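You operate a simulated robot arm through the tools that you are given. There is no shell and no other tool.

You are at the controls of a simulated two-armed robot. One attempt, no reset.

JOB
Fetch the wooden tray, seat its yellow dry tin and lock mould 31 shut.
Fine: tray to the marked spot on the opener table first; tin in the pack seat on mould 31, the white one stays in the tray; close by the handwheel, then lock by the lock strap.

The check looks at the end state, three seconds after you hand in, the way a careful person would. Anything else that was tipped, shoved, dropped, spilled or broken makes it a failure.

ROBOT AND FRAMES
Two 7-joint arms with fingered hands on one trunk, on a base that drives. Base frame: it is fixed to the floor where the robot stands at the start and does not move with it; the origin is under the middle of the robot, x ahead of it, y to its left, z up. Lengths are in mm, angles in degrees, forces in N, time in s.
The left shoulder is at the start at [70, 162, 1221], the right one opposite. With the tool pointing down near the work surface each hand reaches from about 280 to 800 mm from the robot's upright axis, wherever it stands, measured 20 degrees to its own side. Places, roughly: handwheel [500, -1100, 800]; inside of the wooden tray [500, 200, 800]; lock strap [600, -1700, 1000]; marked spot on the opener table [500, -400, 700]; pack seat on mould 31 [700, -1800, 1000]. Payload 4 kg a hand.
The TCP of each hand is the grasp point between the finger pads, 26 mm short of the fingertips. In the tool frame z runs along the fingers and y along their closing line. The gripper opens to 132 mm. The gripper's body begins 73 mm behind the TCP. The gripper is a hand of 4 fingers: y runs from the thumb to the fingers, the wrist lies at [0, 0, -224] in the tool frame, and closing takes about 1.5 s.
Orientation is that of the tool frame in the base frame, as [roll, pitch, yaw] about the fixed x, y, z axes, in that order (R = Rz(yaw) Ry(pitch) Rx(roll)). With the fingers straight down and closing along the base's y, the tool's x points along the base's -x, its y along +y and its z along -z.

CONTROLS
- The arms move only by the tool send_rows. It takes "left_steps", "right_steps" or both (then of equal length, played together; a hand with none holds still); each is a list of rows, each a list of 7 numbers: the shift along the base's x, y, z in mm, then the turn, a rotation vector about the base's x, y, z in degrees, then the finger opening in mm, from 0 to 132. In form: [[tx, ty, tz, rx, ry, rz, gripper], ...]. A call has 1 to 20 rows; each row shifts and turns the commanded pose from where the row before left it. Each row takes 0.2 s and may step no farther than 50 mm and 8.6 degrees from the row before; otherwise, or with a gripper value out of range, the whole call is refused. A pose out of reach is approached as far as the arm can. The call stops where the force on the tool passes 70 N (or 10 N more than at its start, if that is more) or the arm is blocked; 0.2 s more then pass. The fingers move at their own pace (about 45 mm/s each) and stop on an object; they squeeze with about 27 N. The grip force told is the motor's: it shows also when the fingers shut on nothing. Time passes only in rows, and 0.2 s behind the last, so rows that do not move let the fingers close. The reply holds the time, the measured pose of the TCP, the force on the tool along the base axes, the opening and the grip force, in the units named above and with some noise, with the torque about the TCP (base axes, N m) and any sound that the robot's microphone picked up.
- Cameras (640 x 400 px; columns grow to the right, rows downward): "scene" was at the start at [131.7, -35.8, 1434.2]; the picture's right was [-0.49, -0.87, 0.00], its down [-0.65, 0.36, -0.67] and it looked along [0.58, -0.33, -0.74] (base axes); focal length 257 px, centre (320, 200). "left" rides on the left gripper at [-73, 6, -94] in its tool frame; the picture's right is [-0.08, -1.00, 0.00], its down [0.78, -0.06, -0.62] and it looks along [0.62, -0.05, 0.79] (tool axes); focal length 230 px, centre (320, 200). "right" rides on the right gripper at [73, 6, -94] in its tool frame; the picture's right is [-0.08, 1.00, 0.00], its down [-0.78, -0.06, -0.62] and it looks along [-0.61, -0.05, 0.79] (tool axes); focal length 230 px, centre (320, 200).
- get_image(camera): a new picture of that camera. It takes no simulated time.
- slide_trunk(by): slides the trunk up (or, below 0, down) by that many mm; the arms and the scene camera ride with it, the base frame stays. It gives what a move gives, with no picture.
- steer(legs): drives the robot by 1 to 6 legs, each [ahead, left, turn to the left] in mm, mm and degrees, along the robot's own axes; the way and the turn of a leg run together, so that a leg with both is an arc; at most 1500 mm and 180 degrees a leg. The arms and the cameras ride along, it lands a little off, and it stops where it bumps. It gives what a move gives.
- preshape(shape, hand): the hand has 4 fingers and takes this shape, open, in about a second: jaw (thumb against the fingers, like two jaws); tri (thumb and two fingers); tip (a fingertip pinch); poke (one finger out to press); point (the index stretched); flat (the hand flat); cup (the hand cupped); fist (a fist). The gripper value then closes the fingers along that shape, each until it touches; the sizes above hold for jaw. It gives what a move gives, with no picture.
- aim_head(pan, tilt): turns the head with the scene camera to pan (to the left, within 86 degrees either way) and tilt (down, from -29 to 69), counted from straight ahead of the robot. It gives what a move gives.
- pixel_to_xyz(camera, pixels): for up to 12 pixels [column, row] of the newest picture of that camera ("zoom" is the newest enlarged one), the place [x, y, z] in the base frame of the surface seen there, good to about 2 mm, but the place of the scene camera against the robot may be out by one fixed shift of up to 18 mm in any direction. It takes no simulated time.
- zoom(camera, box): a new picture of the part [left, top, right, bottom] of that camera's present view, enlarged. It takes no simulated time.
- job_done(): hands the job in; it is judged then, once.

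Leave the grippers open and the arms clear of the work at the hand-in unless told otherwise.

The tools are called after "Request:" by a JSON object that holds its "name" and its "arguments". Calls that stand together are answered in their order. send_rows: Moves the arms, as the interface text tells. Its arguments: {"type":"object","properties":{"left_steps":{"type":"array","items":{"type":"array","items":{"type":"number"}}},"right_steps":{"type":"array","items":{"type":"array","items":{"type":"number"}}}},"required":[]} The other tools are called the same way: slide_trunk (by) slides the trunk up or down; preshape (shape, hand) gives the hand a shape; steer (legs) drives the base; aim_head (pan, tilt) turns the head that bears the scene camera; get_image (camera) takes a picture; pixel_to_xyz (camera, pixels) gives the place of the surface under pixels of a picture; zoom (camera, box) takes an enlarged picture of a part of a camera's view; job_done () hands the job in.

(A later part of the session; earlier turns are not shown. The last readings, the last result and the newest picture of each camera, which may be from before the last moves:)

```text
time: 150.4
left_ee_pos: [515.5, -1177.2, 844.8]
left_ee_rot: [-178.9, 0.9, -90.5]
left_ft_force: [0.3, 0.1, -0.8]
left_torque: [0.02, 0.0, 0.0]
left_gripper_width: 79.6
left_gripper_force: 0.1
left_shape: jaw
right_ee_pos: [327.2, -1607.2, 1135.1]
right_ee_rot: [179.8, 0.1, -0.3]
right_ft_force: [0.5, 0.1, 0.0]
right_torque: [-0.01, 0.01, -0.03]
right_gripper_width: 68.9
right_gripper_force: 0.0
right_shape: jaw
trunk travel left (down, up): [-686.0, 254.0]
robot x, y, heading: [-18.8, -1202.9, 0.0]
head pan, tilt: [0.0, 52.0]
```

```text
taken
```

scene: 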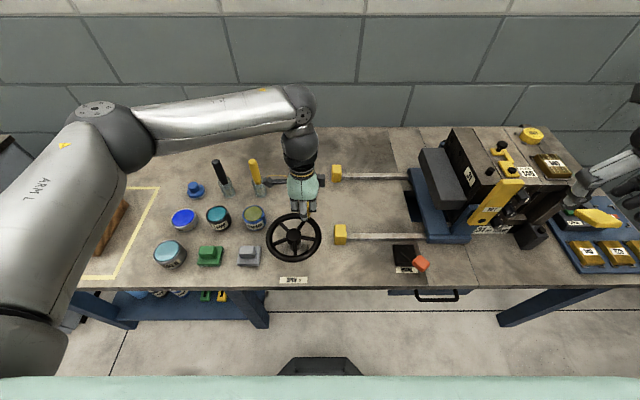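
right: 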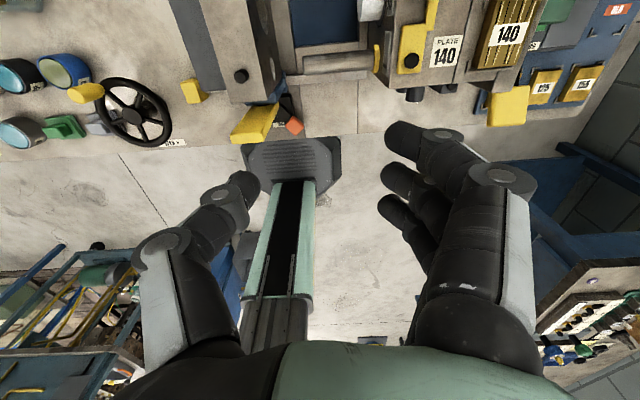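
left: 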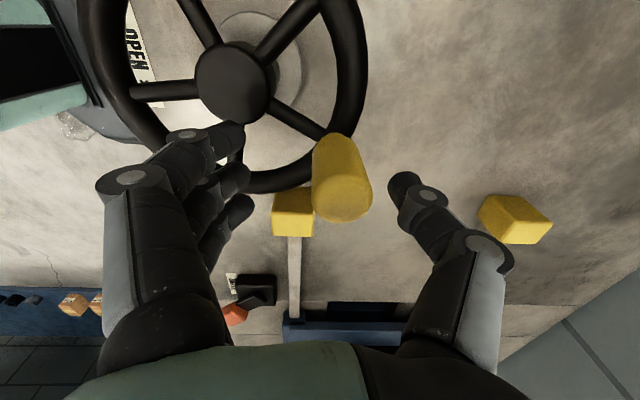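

The knob is free and the hand clear. I'll raise the trunk 230 and drive 540 mm right, back to the mould, to look at the strap closely.

Request:
{"name": "slide_trunk", "arguments": {"by": 240}}

Request:
{"name": "steer", "arguments": {"legs": [[0, -545, 0]]}}

Request:
{"name": "get_image", "arguments": {"camera": "left"}}

Request:
{"name": "get_image", "arguments": {"camera": "scene"}}

```text
time: 152.9
left_ee_pos: [515.0, -1177.4, 1085.6]
left_ee_rot: [-178.9, 0.9, -90.6]
left_ft_force: [-0.5, 0.1, -0.2]
left_torque: [-0.01, 0.02, -0.02]
left_gripper_width: 79.5
left_gripper_force: 0.1
left_shape: jaw
right_ee_pos: [327.9, -1609.4, 1373.7]
right_ee_rot: [179.9, 0.1, -0.2]
right_ft_force: [0.3, -0.3, 0.2]
right_torque: [0.0, 0.0, 0.04]
right_gripper_width: 69.3
right_gripper_force: 0.1
right_shape: jaw
trunk travel left (down, up): [-926.0, 14.0]
robot x, y, heading: [-20.5, -1204.3, -0.2]
head pan, tilt: [0.0, 52.0]
```

```text
time: 156.0
left_ee_pos: [516.8, -1708.9, 1085.3]
left_ee_rot: [-179.0, 0.9, -89.7]
left_ft_force: [0.5, -0.2, 0.8]
left_torque: [-0.01, 0.0, 0.02]
left_gripper_width: 79.3
left_gripper_force: 0.1
left_shape: jaw
right_ee_pos: [333.2, -2144.7, 1376.0]
right_ee_rot: [179.9, 0.2, 0.4]
right_ft_force: [-0.7, 0.5, 0.3]
right_torque: [0.01, 0.0, -0.01]
right_gripper_width: 69.1
right_gripper_force: 0.0
right_shape: jaw
trunk travel left (down, up): [-926.0, 14.0]
robot x, y, heading: [-19.8, -1751.0, 0.7]
head pan, tilt: [0.0, 52.0]
```

```text
taken
```

left: 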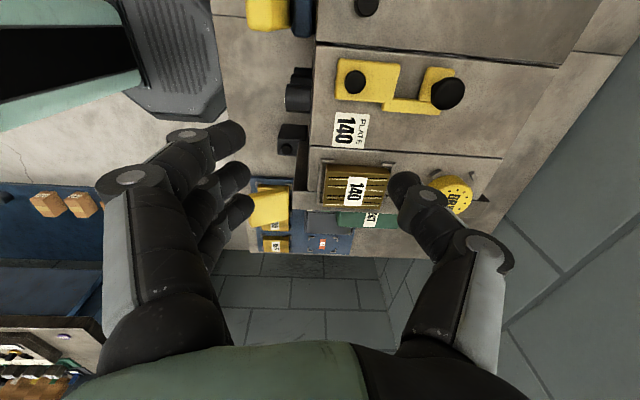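

```text
taken
```

scene: 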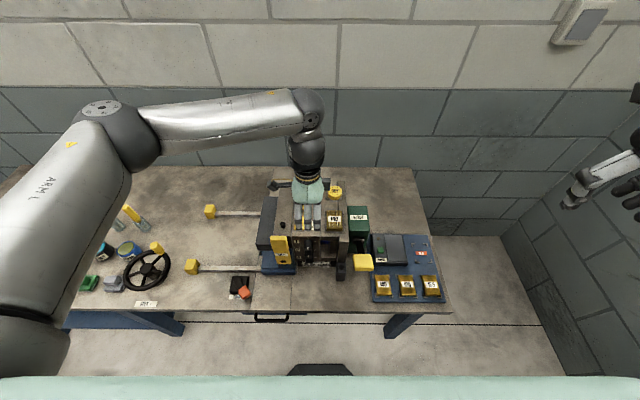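

The stud is at the top edge (367,8). I'll shift the left hand +100 mm in y for a clear view of stud and strap.

Request:
{"name": "send_rows", "arguments": {"left_steps": [[0, 25, 0, -1, 0, 0, 80], [0, 25, 0, 0, 0, 0, 80], [0, 25, 0, 0, 0, 0, 80], [0, 25, 0, 0, 0, 0, 80], [0, 0, 0, 0, 0, 0, 80]]}}

Request:
{"name": "get_image", "arguments": {"camera": "left"}}

Request:
{"name": "zoom", "arguments": {"camera": "left", "box": [290, 30, 490, 180]}}

```text
time: 157.2
left_ee_pos: [516.8, -1611.0, 1086.1]
left_ee_rot: [-178.9, -0.2, -89.8]
left_ft_force: [-0.1, -0.8, 0.9]
left_torque: [0.02, -0.01, 0.02]
left_gripper_width: 79.4
left_gripper_force: 0.0
left_shape: jaw
right_ee_pos: [335.0, -2145.2, 1374.6]
right_ee_rot: [179.7, 0.2, 0.5]
right_ft_force: [1.0, -0.1, 0.2]
right_torque: [0.02, -0.01, 0.0]
right_gripper_width: 69.1
right_gripper_force: 0.1
right_shape: jaw
trunk travel left (down, up): [-926.0, 14.0]
robot x, y, heading: [-14.5, -1748.3, 0.4]
head pan, tilt: [0.0, 52.0]
```

```text
taken
```

left: 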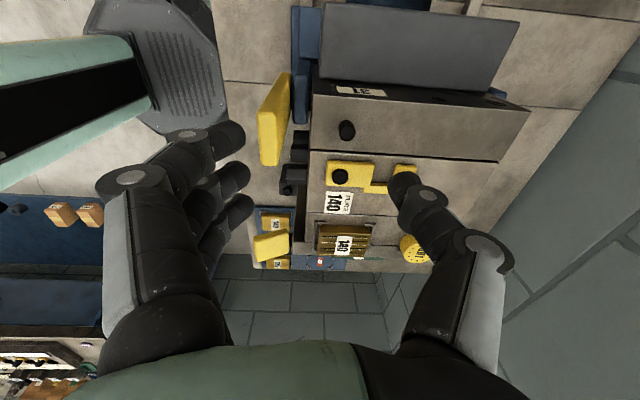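

```text
2.67 times, centred on (390, 105) of left
```

zoom: 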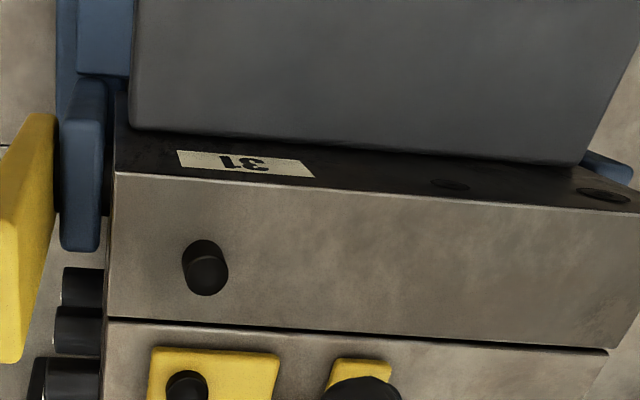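

The seam between halves is closed tight (zoom row ~325). Now positions of stud, pivot, strap parts.

Request:
{"name": "pixel_to_xyz", "arguments": {"camera": "left", "pixels": [[348, 131], [345, 126], [340, 175], [405, 172], [333, 180], [365, 165], [365, 185], [379, 187], [420, 130], [346, 151], [346, 160]]}}

Request:
{"name": "zoom", "arguments": {"camera": "scene", "box": [260, 170, 350, 270]}}

```text
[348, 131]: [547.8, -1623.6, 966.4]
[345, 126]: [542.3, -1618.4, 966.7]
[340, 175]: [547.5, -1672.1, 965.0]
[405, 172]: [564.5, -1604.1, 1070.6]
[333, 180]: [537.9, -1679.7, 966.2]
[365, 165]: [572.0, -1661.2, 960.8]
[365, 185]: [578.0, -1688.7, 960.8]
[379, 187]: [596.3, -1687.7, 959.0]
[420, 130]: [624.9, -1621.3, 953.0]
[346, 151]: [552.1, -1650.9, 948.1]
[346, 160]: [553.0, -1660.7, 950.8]
```

```text
4.00 times, centred on (305, 220) of scene
```

zoom: 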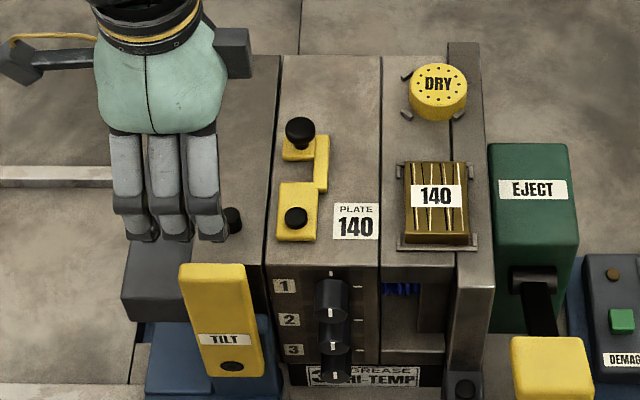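

Stud at [548, −1623], pivot at [547, −1673], handle knob at [619, −1674]: the strap must swing 90° counter-clockwise about its pivot, so that its notch (≈48 mm out) takes the stud. I'll measure the TILT lever and the knob precisely to check clearance.

Request:
{"name": "pixel_to_xyz", "arguments": {"camera": "scene", "pixels": [[306, 238], [318, 238], [312, 245], [313, 262], [321, 262], [300, 202], [300, 206], [335, 203], [334, 224], [301, 224]]}}

Request:
{"name": "pixel_to_xyz", "arguments": {"camera": "left", "pixels": [[290, 75], [280, 110], [270, 160], [262, 120], [290, 100]]}}

```text
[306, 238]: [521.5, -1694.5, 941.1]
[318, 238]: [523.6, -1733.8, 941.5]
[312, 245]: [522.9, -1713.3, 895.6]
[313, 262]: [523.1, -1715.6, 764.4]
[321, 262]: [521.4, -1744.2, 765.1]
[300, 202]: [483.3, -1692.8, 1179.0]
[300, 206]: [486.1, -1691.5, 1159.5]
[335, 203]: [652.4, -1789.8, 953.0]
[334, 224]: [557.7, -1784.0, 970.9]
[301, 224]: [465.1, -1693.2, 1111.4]
```

```text
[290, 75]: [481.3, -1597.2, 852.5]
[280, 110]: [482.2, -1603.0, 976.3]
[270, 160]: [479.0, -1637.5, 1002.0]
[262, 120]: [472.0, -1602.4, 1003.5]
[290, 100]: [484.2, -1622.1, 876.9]
```

The TILT lever stands at x≤484, z≤1003, so with the knob ending at x≈547 there's room. I'll move the hand to about [619, −1645, 1085] for a precise look at the knob.

Request:
{"name": "send_rows", "arguments": {"left_steps": [[34, -8, 0, 0, 0, 0, 80], [34, -8, 0, 0, 0, 0, 80], [34, -9, 0, 0, 0, 0, 80], [0, 0, 0, 0, 0, 0, 80]]}}

Request:
{"name": "get_image", "arguments": {"camera": "left"}}

Request:
{"name": "zoom", "arguments": {"camera": "left", "box": [220, 60, 380, 200]}}

```text
time: 158.2
left_ee_pos: [616.8, -1636.9, 1084.9]
left_ee_rot: [-178.9, -0.1, -89.8]
left_ft_force: [-0.2, 0.4, 0.5]
left_torque: [0.0, 0.01, -0.01]
left_gripper_width: 79.4
left_gripper_force: 0.1
left_shape: jaw
right_ee_pos: [333.3, -2146.7, 1374.9]
right_ee_rot: [179.8, 0.1, 0.5]
right_ft_force: [0.1, 0.0, 0.6]
right_torque: [0.03, 0.01, 0.03]
right_gripper_width: 69.0
right_gripper_force: 0.1
right_shape: jaw
trunk travel left (down, up): [-926.0, 14.0]
robot x, y, heading: [-15.6, -1748.5, 0.3]
head pan, tilt: [0.0, 52.0]
```

```text
taken
```

left: 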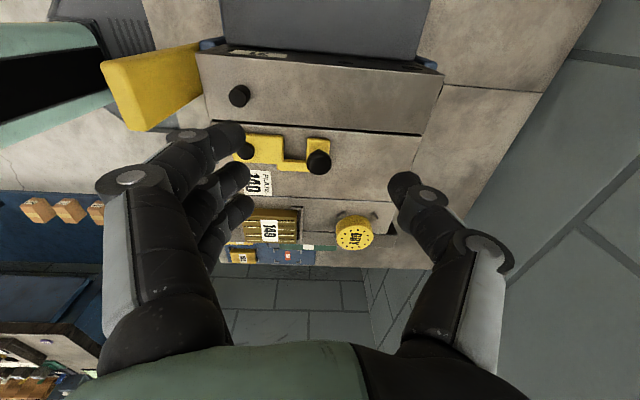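

```text
2.86 times, centred on (300, 130) of left
```

zoom: 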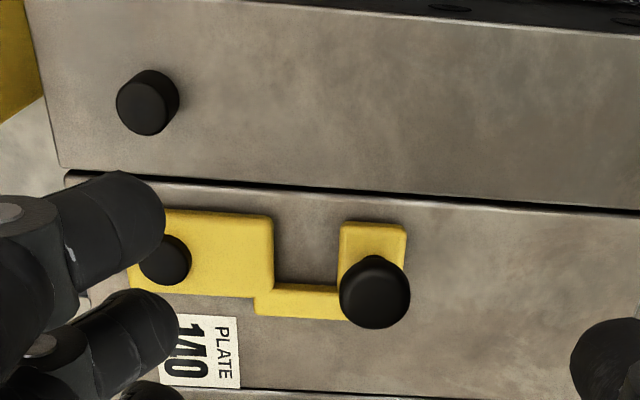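

Request:
{"name": "pixel_to_xyz", "arguments": {"camera": "zoom", "pixels": [[375, 295], [345, 295], [405, 295], [375, 322], [375, 262], [148, 105], [165, 258], [310, 250], [372, 235], [300, 300], [230, 240], [345, 235]]}}

```text
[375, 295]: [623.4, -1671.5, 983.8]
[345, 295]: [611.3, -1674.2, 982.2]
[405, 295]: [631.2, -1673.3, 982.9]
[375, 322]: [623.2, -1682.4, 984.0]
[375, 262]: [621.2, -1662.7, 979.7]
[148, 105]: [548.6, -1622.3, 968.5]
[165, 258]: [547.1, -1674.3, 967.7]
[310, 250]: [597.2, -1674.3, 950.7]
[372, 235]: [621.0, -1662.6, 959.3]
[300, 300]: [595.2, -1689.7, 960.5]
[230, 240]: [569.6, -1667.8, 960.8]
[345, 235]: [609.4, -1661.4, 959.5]
```

Knob centre [622, −1673], top z 984, ⌀24; pivot radius 75 mm. I'll go above it and lower by trunk to TCP z≈995 (tips just above strap and stud height).

Request:
{"name": "send_rows", "arguments": {"left_steps": [[3, -18, 0, 0, 0, 0, 60], [2, -18, 0, 0, 0, 0, 60], [0, 0, 0, 0, 0, 0, 60], [0, 0, 0, 0, 0, 0, 60]]}}

Request:
{"name": "slide_trunk", "arguments": {"by": -65}}

Request:
{"name": "get_image", "arguments": {"camera": "left"}}

```text
time: 159.2
left_ee_pos: [623.8, -1670.8, 1085.2]
left_ee_rot: [-178.9, -0.2, -89.7]
left_ft_force: [-0.5, 0.0, -0.1]
left_torque: [0.03, -0.02, -0.03]
left_gripper_width: 61.0
left_gripper_force: 0.0
left_shape: jaw
right_ee_pos: [334.2, -2146.0, 1373.8]
right_ee_rot: [179.8, 0.1, 0.5]
right_ft_force: [-0.2, 0.6, -0.4]
right_torque: [-0.02, 0.0, 0.01]
right_gripper_width: 68.9
right_gripper_force: 0.1
right_shape: jaw
trunk travel left (down, up): [-926.0, 14.0]
robot x, y, heading: [-17.1, -1747.3, 0.7]
head pan, tilt: [0.0, 52.0]
```

```text
time: 160.3
left_ee_pos: [623.7, -1672.6, 1021.0]
left_ee_rot: [-178.9, -0.3, -89.8]
left_ft_force: [0.6, 0.8, -0.2]
left_torque: [-0.03, 0.0, 0.02]
left_gripper_width: 60.9
left_gripper_force: 0.0
left_shape: jaw
right_ee_pos: [333.9, -2146.1, 1308.9]
right_ee_rot: [179.8, 0.2, 0.4]
right_ft_force: [0.5, 0.5, 0.9]
right_torque: [0.02, 0.04, 0.01]
right_gripper_width: 69.3
right_gripper_force: 0.1
right_shape: jaw
trunk travel left (down, up): [-861.0, 79.0]
robot x, y, heading: [-16.8, -1747.4, 0.5]
head pan, tilt: [0.0, 52.0]
```

```text
taken
```

left: 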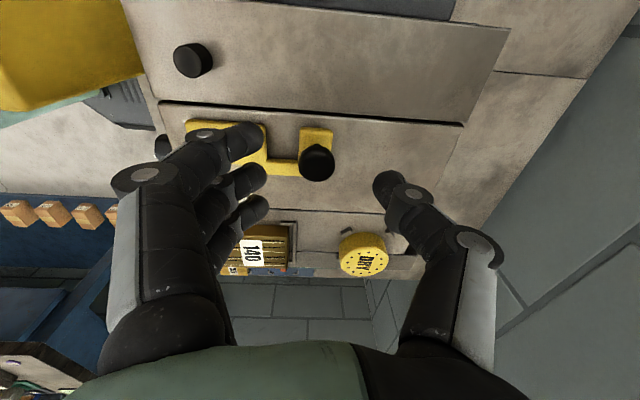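

Knob at (317,162), within 2 mm of aligned. I'll shift −2 mm in x, lower 26 mm, and close.

Request:
{"name": "send_rows", "arguments": {"left_steps": [[-2, 0, 0, 0, 0, 0, 60], [0, 0, 0, 0, 0, 0, 60]]}}

Request:
{"name": "slide_trunk", "arguments": {"by": -26}}

Request:
{"name": "send_rows", "arguments": {"left_steps": [[0, 0, 0, 0, 0, 0, 0], [0, 0, 0, 0, 0, 0, 0], [0, 0, 0, 0, 0, 0, 0], [0, 0, 0, 0, 0, 0, 0], [0, 0, 0, 0, 0, 0, 0], [0, 0, 0, 0, 0, 0, 0], [0, 0, 0, 0, 0, 0, 0]]}}

Request:
{"name": "get_image", "arguments": {"camera": "left"}}

```text
time: 160.9
left_ee_pos: [620.7, -1671.7, 1020.7]
left_ee_rot: [-178.9, -0.2, -89.8]
left_ft_force: [0.4, 0.0, 0.5]
left_torque: [0.02, -0.03, 0.01]
left_gripper_width: 60.9
left_gripper_force: 0.2
left_shape: jaw
right_ee_pos: [334.0, -2145.3, 1309.1]
right_ee_rot: [179.8, 0.2, 0.5]
right_ft_force: [0.1, -0.2, 0.0]
right_torque: [0.03, -0.02, 0.0]
right_gripper_width: 69.4
right_gripper_force: 0.1
right_shape: jaw
trunk travel left (down, up): [-861.0, 79.0]
robot x, y, heading: [-18.9, -1749.4, 0.4]
head pan, tilt: [0.0, 52.0]
```

```text
time: 161.6
left_ee_pos: [620.3, -1671.4, 995.0]
left_ee_rot: [-178.9, -0.1, -89.8]
left_ft_force: [0.7, 0.7, -0.2]
left_torque: [0.02, 0.04, 0.03]
left_gripper_width: 61.0
left_gripper_force: 0.1
left_shape: jaw
right_ee_pos: [333.5, -2145.5, 1284.2]
right_ee_rot: [179.9, 0.0, 0.5]
right_ft_force: [0.8, -0.1, -0.1]
right_torque: [0.03, 0.01, 0.02]
right_gripper_width: 69.4
right_gripper_force: 0.1
right_shape: jaw
trunk travel left (down, up): [-835.0, 105.0]
robot x, y, heading: [-20.8, -1744.3, 0.4]
head pan, tilt: [0.0, 52.0]
```

```text
time: 163.2
left_ee_pos: [623.6, -1671.3, 994.0]
left_ee_rot: [-178.9, -0.3, -89.7]
left_ft_force: [12.4, 1.2, 2.6]
left_torque: [0.01, -0.18, -0.01]
left_gripper_width: 5.6
left_gripper_force: 27.2
left_shape: jaw
right_ee_pos: [336.7, -2146.2, 1282.0]
right_ee_rot: [179.8, 0.2, 0.4]
right_ft_force: [0.4, -0.7, 0.4]
right_torque: [0.0, 0.02, 0.0]
right_gripper_width: 69.2
right_gripper_force: 0.0
right_shape: jaw
trunk travel left (down, up): [-835.0, 105.0]
robot x, y, heading: [-18.0, -1743.1, 0.3]
head pan, tilt: [0.0, 52.0]
```

```text
taken
```

left: 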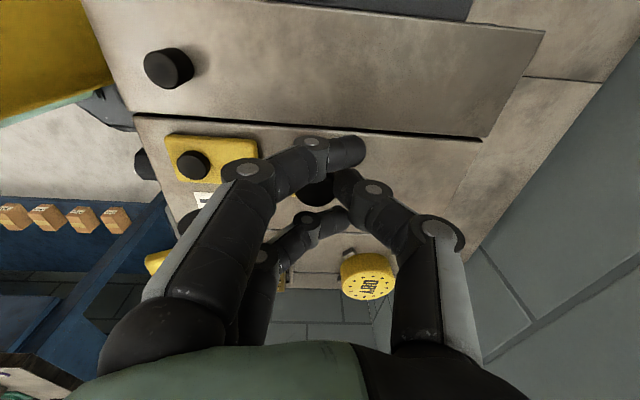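

The fingers cage the knob. I'll swing it 30° counter-clockwise first.

Request:
{"name": "send_rows", "arguments": {"left_steps": [[-1.14, 13.02, 0, 0, 0, 0, 0], [-3.38, 12.63, 0, 0, 0, 0, 0], [-5.53, 11.85, 0, 0, 0, 0, 0], [0, 0, 0, 0, 0, 0, 0]]}}

Request:
{"name": "get_image", "arguments": {"camera": "left"}}

Request:
{"name": "zoom", "arguments": {"camera": "scene", "box": [250, 150, 370, 270]}}

```text
time: 164.2
left_ee_pos: [613.3, -1631.5, 993.3]
left_ee_rot: [-178.9, -0.1, -89.8]
left_ft_force: [17.3, 8.7, 2.2]
left_torque: [0.12, -0.3, 0.18]
left_gripper_width: 4.8
left_gripper_force: 27.1
left_shape: jaw
right_ee_pos: [337.0, -2145.1, 1281.8]
right_ee_rot: [179.8, 0.2, 0.6]
right_ft_force: [0.1, -0.6, 0.3]
right_torque: [0.01, 0.0, -0.03]
right_gripper_width: 69.4
right_gripper_force: 0.0
right_shape: jaw
trunk travel left (down, up): [-835.0, 105.0]
robot x, y, heading: [-20.9, -1747.4, 0.8]
head pan, tilt: [0.0, 52.0]
```

```text
taken
```

left: 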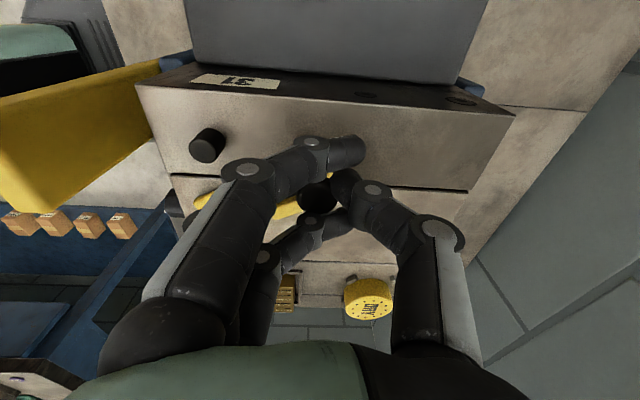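

```text
3.33 times, centred on (310, 210) of scene
```

zoom: 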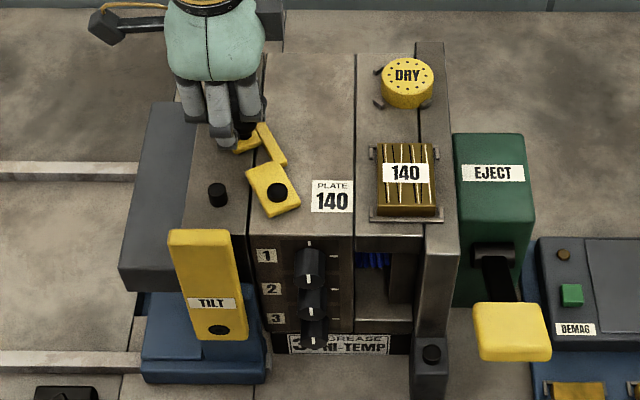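

The strap swings as expected. I'll continue to 80°, raising 4 mm on the way so the fingertips clear the stud top.

Request:
{"name": "send_rows", "arguments": {"left_steps": [[-7.5, 10.71, 2, 0, 0, 0, 0], [-9.24, 9.24, 2, 0, 0, 0, 0], [-10.71, 7.5, 0, 0, 0, 0, 0], [0, 0, 0, 0, 0, 0, 0]]}}

Request:
{"name": "zoom", "arguments": {"camera": "scene", "box": [250, 150, 370, 270]}}

Request:
{"name": "get_image", "arguments": {"camera": "left"}}

```text
time: 165.2
left_ee_pos: [587.1, -1600.8, 995.5]
left_ee_rot: [-178.9, 0.1, -89.5]
left_ft_force: [17.0, 23.2, -6.7]
left_torque: [0.4, -0.19, 0.31]
left_gripper_width: 3.3
left_gripper_force: 27.0
left_shape: jaw
right_ee_pos: [337.7, -2141.8, 1284.6]
right_ee_rot: [179.7, 0.3, 0.7]
right_ft_force: [0.1, -0.8, 0.3]
right_torque: [-0.01, 0.01, 0.01]
right_gripper_width: 69.2
right_gripper_force: 0.1
right_shape: jaw
trunk travel left (down, up): [-835.0, 105.0]
robot x, y, heading: [-18.1, -1745.2, 0.4]
head pan, tilt: [0.0, 52.0]
```

```text
3.33 times, centred on (310, 210) of scene
```

zoom: 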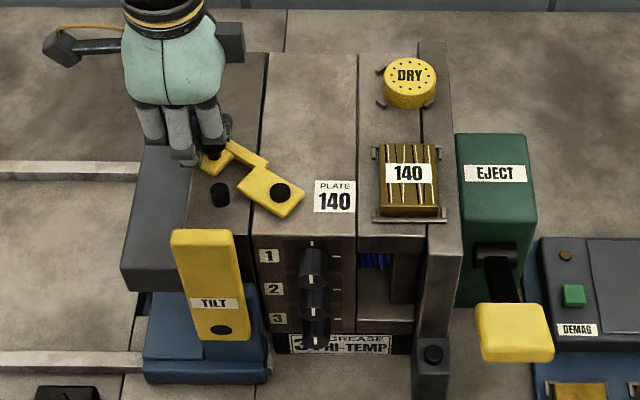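

```text
taken
```

left: 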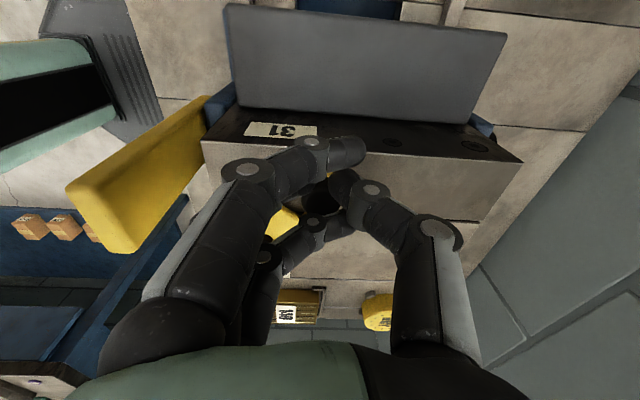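

At about 60°. I'll continue toward −x in smaller steps.

Request:
{"name": "send_rows", "arguments": {"left_steps": [[-11.85, 3.5, 0, 0, 0, 0, 0], [-6.5, 1, 0, 0, 0, 0, 0], [-6.1, 0.5, 0, 0, 0, 0, 0], [0, 0, 0, 0, 0, 0, 0]]}}

Request:
{"name": "zoom", "arguments": {"camera": "scene", "box": [250, 150, 370, 270]}}

Request:
{"name": "get_image", "arguments": {"camera": "left"}}

```text
time: 166.2
left_ee_pos: [561.3, -1588.0, 995.3]
left_ee_rot: [-178.9, 0.2, -89.2]
left_ft_force: [13.8, 44.6, -2.5]
left_torque: [0.68, -0.15, 0.5]
left_gripper_width: 1.9
left_gripper_force: 26.8
left_shape: jaw
right_ee_pos: [336.6, -2138.0, 1284.9]
right_ee_rot: [179.6, 0.3, 0.6]
right_ft_force: [0.1, -0.1, -1.1]
right_torque: [-0.02, 0.0, 0.02]
right_gripper_width: 69.1
right_gripper_force: 0.1
right_shape: jaw
trunk travel left (down, up): [-835.0, 105.0]
robot x, y, heading: [-14.8, -1745.4, 0.6]
head pan, tilt: [0.0, 52.0]
```

```text
3.33 times, centred on (310, 210) of scene
```

zoom: 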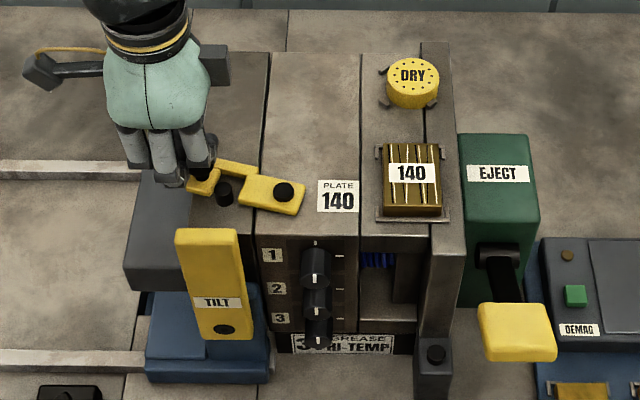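

```text
taken
```

left: 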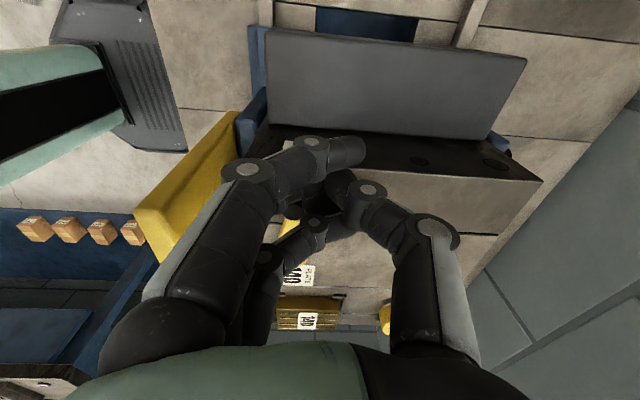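

The hand is being wedged off the knob (pushed +13 mm in y); the strap is at about 80°, with the stud just at its notch. I'll relax by opening the hand to 45, and look.

Request:
{"name": "send_rows", "arguments": {"left_steps": [[0, 0, 0, 0, 0, 0, 20], [0, 0, 0, 0, 0, 0, 45], [0, 0, 0, 0, 0, 0, 45], [0, 0, 0, 0, 0, 0, 45], [0, 0, 0, 0, 0, 0, 45]]}}

Request:
{"name": "get_image", "arguments": {"camera": "left"}}

Request:
{"name": "zoom", "arguments": {"camera": "left", "box": [220, 100, 420, 240]}}

Request:
{"name": "zoom", "arguments": {"camera": "scene", "box": [250, 160, 340, 250]}}

```text
time: 167.4
left_ee_pos: [559.2, -1601.4, 998.3]
left_ee_rot: [-178.9, -0.2, -89.8]
left_ft_force: [7.7, 10.5, 6.2]
left_torque: [0.19, -0.33, 0.43]
left_gripper_width: 54.5
left_gripper_force: 0.0
left_shape: jaw
right_ee_pos: [334.3, -2144.2, 1282.6]
right_ee_rot: [179.7, 0.1, 0.6]
right_ft_force: [-0.1, 0.0, -0.5]
right_torque: [0.0, -0.01, -0.04]
right_gripper_width: 69.0
right_gripper_force: 0.1
right_shape: jaw
trunk travel left (down, up): [-835.0, 105.0]
robot x, y, heading: [-17.2, -1746.1, 0.5]
head pan, tilt: [0.0, 52.0]
```

```text
taken
```

left: 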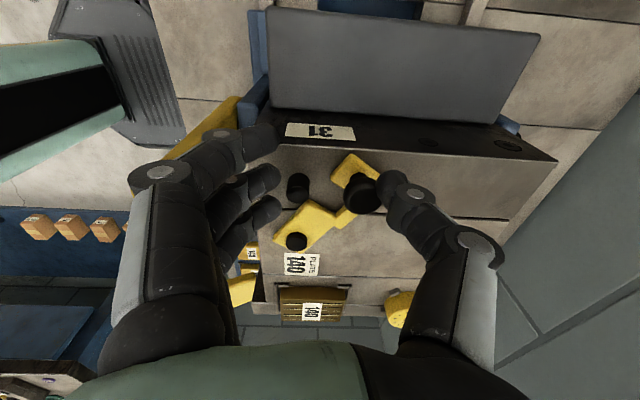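

```text
2.86 times, centred on (320, 170) of left
```

zoom: 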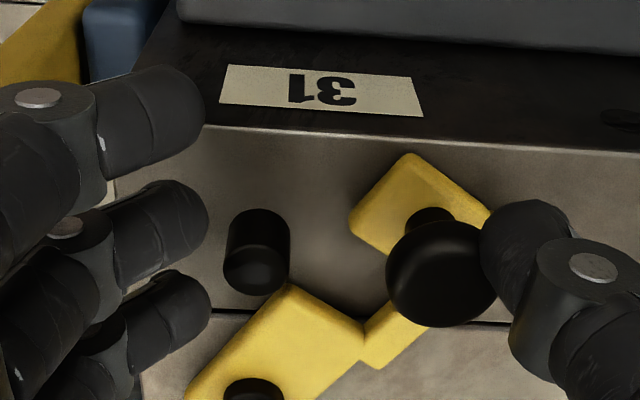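

```text
4.44 times, centred on (295, 205) of scene
```

zoom: 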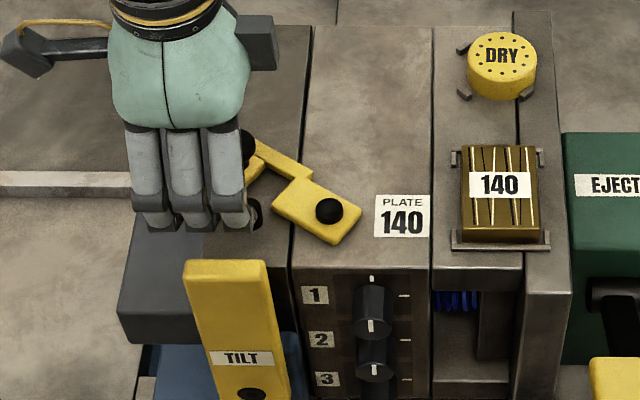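

The strap moved back to about 45–50° as the hand sprang free. The thumb is now just at +x of the knob, so I can push it round with the thumb. I'll measure the knob position.

Request:
{"name": "pixel_to_xyz", "arguments": {"camera": "left", "pixels": [[362, 197], [298, 185], [297, 241], [352, 165], [375, 185]]}}

```text
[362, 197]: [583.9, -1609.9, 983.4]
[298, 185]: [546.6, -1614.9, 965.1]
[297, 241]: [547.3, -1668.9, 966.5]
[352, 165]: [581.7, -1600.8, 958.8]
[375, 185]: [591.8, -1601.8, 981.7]
```

Knob is at [584, −1610] (≈59°). I'll push it with the thumb: set opening 36, align in y, and push toward −x following the arc, fingertips kept above the stud.

Request:
{"name": "send_rows", "arguments": {"left_steps": [[0, -4, 1, 0, 0, 0, 40], [0, 0, 0, 0, 0, 0, 36], [-4, 1, 0, 0, 0, 0, 36], [-4, 1, 0, 0, 0, 0, 36], [0, 0, 0, 0, 0, 0, 36]]}}

Request:
{"name": "get_image", "arguments": {"camera": "left"}}

Request:
{"name": "zoom", "arguments": {"camera": "left", "box": [220, 100, 420, 240]}}

```text
time: 168.6
left_ee_pos: [553.7, -1599.0, 998.0]
left_ee_rot: [-178.8, -0.1, -89.6]
left_ft_force: [14.8, 23.8, 7.9]
left_torque: [0.41, -0.53, 0.95]
left_gripper_width: 52.8
left_gripper_force: 0.0
left_shape: jaw
right_ee_pos: [335.3, -2141.8, 1284.2]
right_ee_rot: [179.7, 0.2, 0.5]
right_ft_force: [-0.1, -0.2, 0.5]
right_torque: [0.03, 0.0, -0.02]
right_gripper_width: 69.0
right_gripper_force: 0.1
right_shape: jaw
trunk travel left (down, up): [-835.0, 105.0]
robot x, y, heading: [-18.5, -1746.9, 0.5]
head pan, tilt: [0.0, 52.0]
```

```text
taken
```

left: 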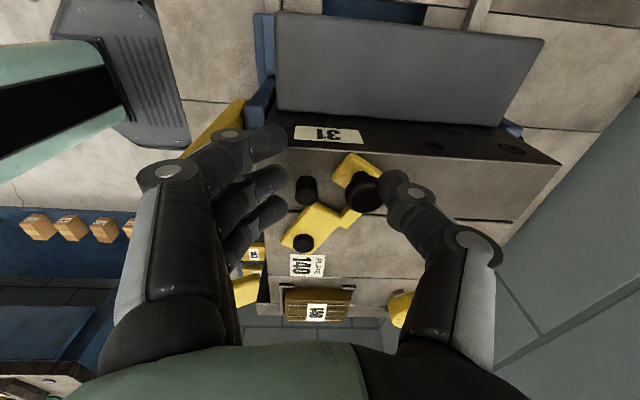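

```text
2.86 times, centred on (320, 170) of left
```

zoom: 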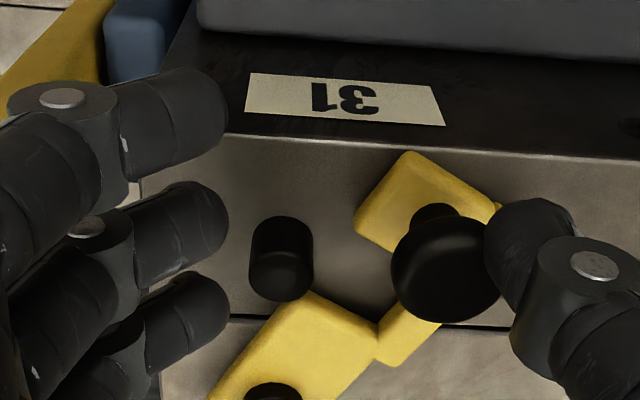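

The thumb contacts the knob's outer side and pushes toward the pivot, not around. I'll back off: open, raise, and turn the hand −90° to yaw 180, so that the finger row can push the knob sideways around the last part of the arc.

Request:
{"name": "send_rows", "arguments": {"left_steps": [[4, -2, 0, 0, 0, 0, 56], [4, 0, 0, 0, 0, 0, 60], [0, 0, 20, 0, 0, 0, 60], [0, 0, 30, 0, 0, 0, 60], [0, 0, 30, 0, 0, 0, 60], [0, 0, 0, 0, 0, 0, 60]]}}

Request:
{"name": "send_rows", "arguments": {"left_steps": [[0, 0, 0, 0, 0, -8.5, 60], [0, 0, 0, 0, 0, -8.5, 60], [0, 0, 0, 0, 0, -8.5, 60], [0, 0, 0, 0, 0, -8.5, 60], [0, 0, 0, 0, 0, -8.5, 60], [0, 0, 0, 0, 0, -8.5, 60], [0, 0, 0, 0, 0, -8.5, 60], [0, 0, 0, 0, 0, -8.5, 60], [0, 0, 0, 0, 0, -8.5, 60], [0, 0, 0, 0, 0, -8.5, 60], [0, 0, 0, 0, 0, -5.5, 60], [0, 0, 0, 0, 0, 0, 60]]}}

Request:
{"name": "get_image", "arguments": {"camera": "left"}}

Request:
{"name": "get_image", "arguments": {"camera": "scene"}}

```text
time: 170.0
left_ee_pos: [556.8, -1603.0, 1077.8]
left_ee_rot: [-178.9, -0.1, -89.8]
left_ft_force: [-0.2, -0.6, 0.0]
left_torque: [0.01, -0.02, 0.0]
left_gripper_width: 60.7
left_gripper_force: 0.3
left_shape: jaw
right_ee_pos: [333.7, -2146.3, 1282.3]
right_ee_rot: [179.9, 0.1, 0.5]
right_ft_force: [1.1, -0.5, 0.6]
right_torque: [0.0, -0.02, 0.01]
right_gripper_width: 69.3
right_gripper_force: 0.0
right_shape: jaw
trunk travel left (down, up): [-835.0, 105.0]
robot x, y, heading: [-19.7, -1745.4, 0.5]
head pan, tilt: [0.0, 52.0]
```

```text
time: 172.6
left_ee_pos: [559.2, -1605.0, 1080.0]
left_ee_rot: [-178.9, -0.2, 179.6]
left_ft_force: [0.4, -0.4, 0.2]
left_torque: [-0.01, -0.01, 0.03]
left_gripper_width: 60.8
left_gripper_force: 0.0
left_shape: jaw
right_ee_pos: [334.7, -2146.9, 1284.3]
right_ee_rot: [179.8, 0.1, 0.5]
right_ft_force: [-0.1, 0.6, 0.8]
right_torque: [-0.02, 0.02, -0.02]
right_gripper_width: 69.2
right_gripper_force: 0.1
right_shape: jaw
trunk travel left (down, up): [-835.0, 105.0]
robot x, y, heading: [-21.1, -1747.1, 0.6]
head pan, tilt: [0.0, 52.0]
```

```text
taken
```

left: 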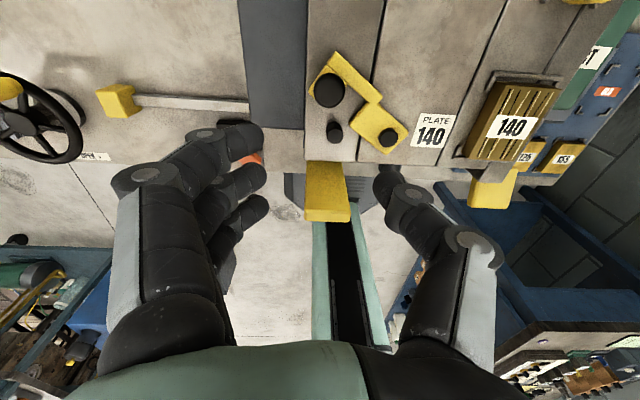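

```text
taken
```

scene: 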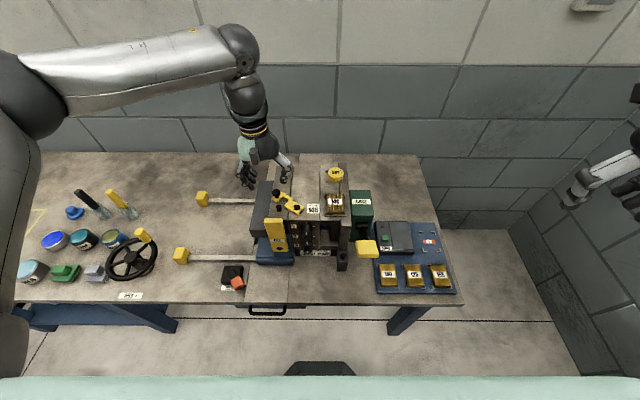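

Now a clear view: knob (330,88), stud (335,131), pivot (388,137). I'll measure.

Request:
{"name": "zoom", "arguments": {"camera": "left", "box": [270, 40, 430, 180]}}

Request:
{"name": "pixel_to_xyz", "arguments": {"camera": "left", "pixels": [[330, 88], [335, 132], [389, 138], [330, 78], [370, 110], [350, 80], [320, 195], [320, 65]]}}

```text
2.86 times, centred on (350, 110) of left
```

zoom: 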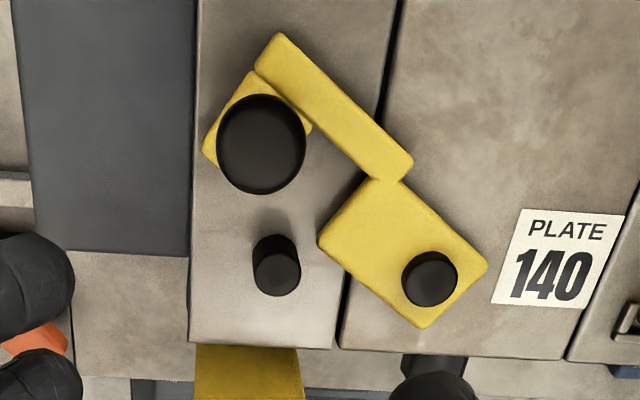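

```text
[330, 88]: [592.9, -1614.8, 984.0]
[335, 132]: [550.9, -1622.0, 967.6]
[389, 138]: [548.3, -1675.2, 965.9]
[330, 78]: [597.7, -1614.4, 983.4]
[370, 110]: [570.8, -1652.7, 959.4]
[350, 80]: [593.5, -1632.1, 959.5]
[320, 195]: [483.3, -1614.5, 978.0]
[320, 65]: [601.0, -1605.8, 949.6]
```

Knob is at [593.5, −1615] (53°). I'll turn the hand −17° more (finger row along the remaining path), move over the knob and lower to TCP z≈996.

Request:
{"name": "send_rows", "arguments": {"left_steps": [[17, -5, 0, 0, 0, -8.5, 60], [17, -5, 0, 0, 0, -8.5, 60], [0, 0, 0, 0, 0, 0, 60]]}}

Request:
{"name": "slide_trunk", "arguments": {"by": -55}}

Request:
{"name": "get_image", "arguments": {"camera": "left"}}

```text
time: 173.4
left_ee_pos: [591.9, -1614.3, 1080.1]
left_ee_rot: [-178.9, -0.1, 162.6]
left_ft_force: [0.5, 0.2, 0.1]
left_torque: [0.03, 0.01, 0.02]
left_gripper_width: 60.9
left_gripper_force: 0.0
left_shape: jaw
right_ee_pos: [334.0, -2146.3, 1283.0]
right_ee_rot: [179.8, 0.0, 0.5]
right_ft_force: [0.4, 0.3, 0.9]
right_torque: [0.0, 0.0, 0.01]
right_gripper_width: 69.3
right_gripper_force: 0.1
right_shape: jaw
trunk travel left (down, up): [-835.0, 105.0]
robot x, y, heading: [-17.7, -1745.5, 0.3]
head pan, tilt: [0.0, 52.0]
```

```text
time: 174.4
left_ee_pos: [592.8, -1615.6, 1025.0]
left_ee_rot: [-178.7, -0.1, 162.7]
left_ft_force: [0.0, -0.5, 0.0]
left_torque: [-0.01, 0.01, -0.03]
left_gripper_width: 61.0
left_gripper_force: 0.0
left_shape: jaw
right_ee_pos: [333.8, -2144.6, 1227.8]
right_ee_rot: [179.8, 0.0, 0.5]
right_ft_force: [-0.3, 0.1, 0.2]
right_torque: [0.0, 0.0, -0.01]
right_gripper_width: 69.1
right_gripper_force: 0.1
right_shape: jaw
trunk travel left (down, up): [-780.0, 160.0]
robot x, y, heading: [-16.7, -1744.1, 0.3]
head pan, tilt: [0.0, 52.0]
```

```text
taken
```

left: 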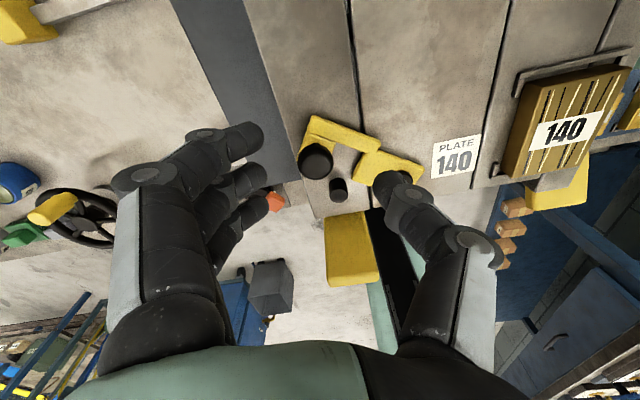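

Knob at (316,160), nearly aligned. Small correction, lower 29 mm, and close.

Request:
{"name": "send_rows", "arguments": {"left_steps": [[0.8, 2.5, 0, 0, 0, 0, 60], [0, 0, 0, 0, 0, 0, 60]]}}

Request:
{"name": "slide_trunk", "arguments": {"by": -29}}

Request:
{"name": "send_rows", "arguments": {"left_steps": [[0, 0, 0, 0, 0, 0, 0], [0, 0, 0, 0, 0, 0, 0], [0, 0, 0, 0, 0, 0, 0], [0, 0, 0, 0, 0, 0, 0], [0, 0, 0, 0, 0, 0, 0], [0, 0, 0, 0, 0, 0, 0], [0, 0, 0, 0, 0, 0, 0]]}}

Request:
{"name": "get_image", "arguments": {"camera": "left"}}

```text
time: 175.0
left_ee_pos: [593.7, -1613.9, 1026.1]
left_ee_rot: [-178.9, -0.3, 162.7]
left_ft_force: [1.3, 0.4, 0.1]
left_torque: [0.02, 0.02, 0.01]
left_gripper_width: 61.0
left_gripper_force: 0.1
left_shape: jaw
right_ee_pos: [333.7, -2147.3, 1228.4]
right_ee_rot: [179.7, 0.1, 0.5]
right_ft_force: [0.3, 0.3, -0.1]
right_torque: [-0.01, 0.0, -0.02]
right_gripper_width: 69.2
right_gripper_force: 0.1
right_shape: jaw
trunk travel left (down, up): [-780.0, 160.0]
robot x, y, heading: [-18.9, -1746.2, 0.5]
head pan, tilt: [0.0, 52.0]
```

```text
time: 175.7
left_ee_pos: [592.7, -1614.2, 995.9]
left_ee_rot: [-178.9, -0.1, 162.8]
left_ft_force: [0.0, 0.1, 0.0]
left_torque: [-0.01, -0.02, 0.04]
left_gripper_width: 60.8
left_gripper_force: 0.0
left_shape: jaw
right_ee_pos: [334.7, -2144.9, 1199.2]
right_ee_rot: [179.8, 0.1, 0.5]
right_ft_force: [0.3, 0.3, 0.1]
right_torque: [0.02, -0.04, 0.01]
right_gripper_width: 69.3
right_gripper_force: 0.1
right_shape: jaw
trunk travel left (down, up): [-751.0, 189.0]
robot x, y, heading: [-20.0, -1744.6, 0.4]
head pan, tilt: [0.0, 52.0]
```

```text
time: 177.3
left_ee_pos: [591.7, -1615.9, 996.1]
left_ee_rot: [-178.9, -0.3, 162.6]
left_ft_force: [-5.4, -8.6, -2.3]
left_torque: [-0.06, 0.1, 0.05]
left_gripper_width: 4.1
left_gripper_force: 26.7
left_shape: jaw
right_ee_pos: [332.8, -2147.9, 1199.4]
right_ee_rot: [180.0, 0.1, 0.5]
right_ft_force: [0.4, 0.6, 0.3]
right_torque: [-0.03, -0.02, 0.03]
right_gripper_width: 69.0
right_gripper_force: 0.0
right_shape: jaw
trunk travel left (down, up): [-751.0, 189.0]
robot x, y, heading: [-19.3, -1747.0, 0.7]
head pan, tilt: [0.0, 52.0]
```

```text
taken
```

left: 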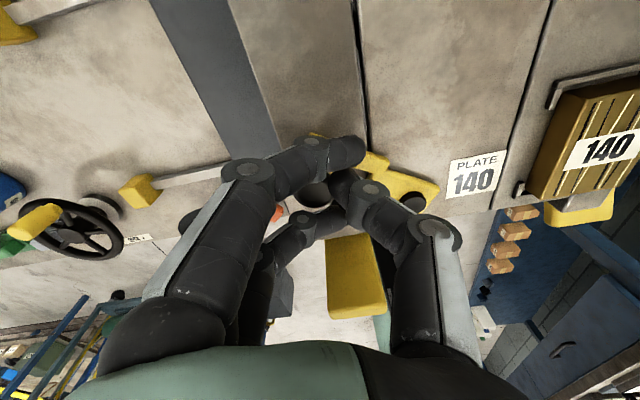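

The knob is caged. I'll drive it along the arc toward 90° in small steps, lifting 2 mm for stud clearance.

Request:
{"name": "send_rows", "arguments": {"left_steps": [[-7, 4.7, 1, 0, 0, 0, 0], [-8.8, 4.3, 1, 0, 0, 0, 0], [-9.3, 3.1, 0, 0, 0, 0, 0], [0, 0, 0, 0, 0, 0, 0]]}}

Request:
{"name": "get_image", "arguments": {"camera": "left"}}

Request:
{"name": "zoom", "arguments": {"camera": "scene", "box": [240, 150, 340, 250]}}

```text
time: 178.3
left_ee_pos: [566.4, -1601.0, 999.6]
left_ee_rot: [-179.0, -0.2, 162.7]
left_ft_force: [0.0, 1.2, 5.6]
left_torque: [-0.01, 0.11, -0.02]
left_gripper_width: 0.0
left_gripper_force: 27.3
left_shape: jaw
right_ee_pos: [334.0, -2146.7, 1199.0]
right_ee_rot: [179.9, 0.0, 0.5]
right_ft_force: [-0.2, 0.7, -0.3]
right_torque: [-0.01, 0.02, 0.02]
right_gripper_width: 69.4
right_gripper_force: 0.1
right_shape: jaw
trunk travel left (down, up): [-751.0, 189.0]
robot x, y, heading: [-17.0, -1750.6, 0.5]
head pan, tilt: [0.0, 52.0]
```

```text
taken
```

left: 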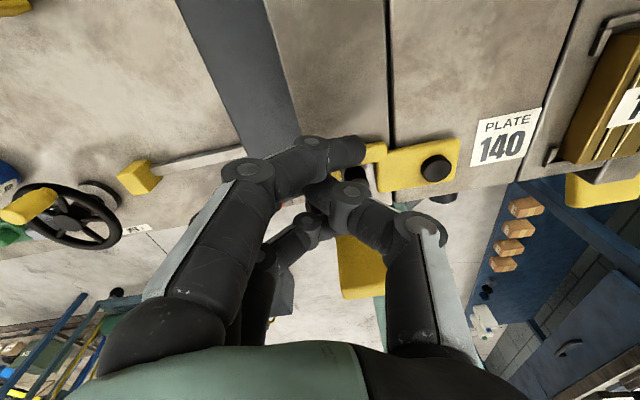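

```text
4.00 times, centred on (290, 200) of scene
```

zoom: 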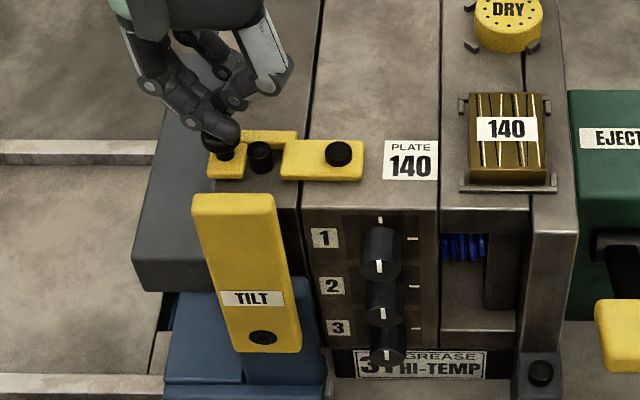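

The strap now lies across with the stud in its notch, and the hand has no load. I'll raise straight up gently without opening, then look.

Request:
{"name": "send_rows", "arguments": {"left_steps": [[0, 0, 4, 0, 0, 0, 0], [0, 0, 8, 0, 0, 0, 0], [0, 0, 20, 0, 0, 0, 0], [0, 0, 40, 0, 0, 0, 0], [0, 0, 10, 0, 0, 0, 0], [0, 0, 0, 0, 0, 0, 40], [0, 0, 0, 0, 0, 0, 60]]}}

Request:
{"name": "get_image", "arguments": {"camera": "left"}}

Request:
{"name": "zoom", "arguments": {"camera": "left", "box": [300, 60, 460, 200]}}

Request:
{"name": "zoom", "arguments": {"camera": "scene", "box": [250, 160, 330, 230]}}

```text
time: 179.9
left_ee_pos: [567.6, -1601.1, 1080.6]
left_ee_rot: [-178.9, -0.1, 162.7]
left_ft_force: [-1.1, 0.2, -0.3]
left_torque: [-0.02, 0.0, -0.01]
left_gripper_width: 42.1
left_gripper_force: 0.1
left_shape: jaw
right_ee_pos: [333.7, -2145.4, 1200.3]
right_ee_rot: [179.9, 0.1, 0.5]
right_ft_force: [-0.5, 1.1, -0.4]
right_torque: [0.02, -0.01, 0.03]
right_gripper_width: 69.0
right_gripper_force: 0.1
right_shape: jaw
trunk travel left (down, up): [-751.0, 189.0]
robot x, y, heading: [-15.2, -1747.4, 0.6]
head pan, tilt: [0.0, 52.0]
```

```text
taken
```

left: 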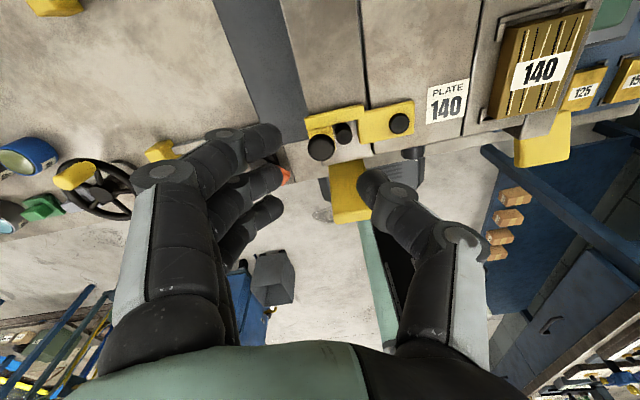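

```text
2.86 times, centred on (380, 130) of left
```

zoom: 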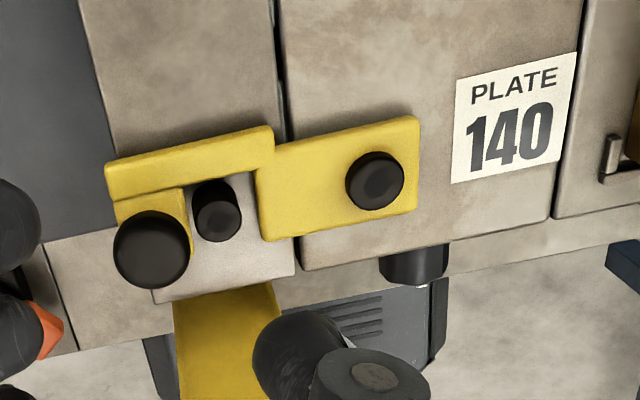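

```text
5.71 times, centred on (290, 195) of scene
```

zoom: 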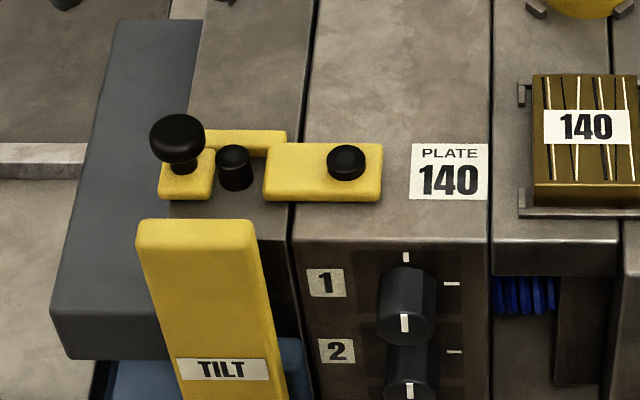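

The strap lies across both halves with the stud in its notch. I'll measure the angle from pivot and knob.

Request:
{"name": "pixel_to_xyz", "arguments": {"camera": "left", "pixels": [[321, 148], [344, 133], [398, 123], [322, 148], [360, 120], [410, 108], [410, 133], [365, 143], [372, 116], [310, 125], [355, 110]]}}

```text
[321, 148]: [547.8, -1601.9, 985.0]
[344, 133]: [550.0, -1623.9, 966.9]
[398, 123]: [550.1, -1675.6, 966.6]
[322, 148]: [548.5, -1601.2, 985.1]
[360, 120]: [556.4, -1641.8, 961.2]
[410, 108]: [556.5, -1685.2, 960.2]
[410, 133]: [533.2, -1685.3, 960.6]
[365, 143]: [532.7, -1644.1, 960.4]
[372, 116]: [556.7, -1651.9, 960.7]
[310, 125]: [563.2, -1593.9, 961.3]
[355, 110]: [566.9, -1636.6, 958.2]
```

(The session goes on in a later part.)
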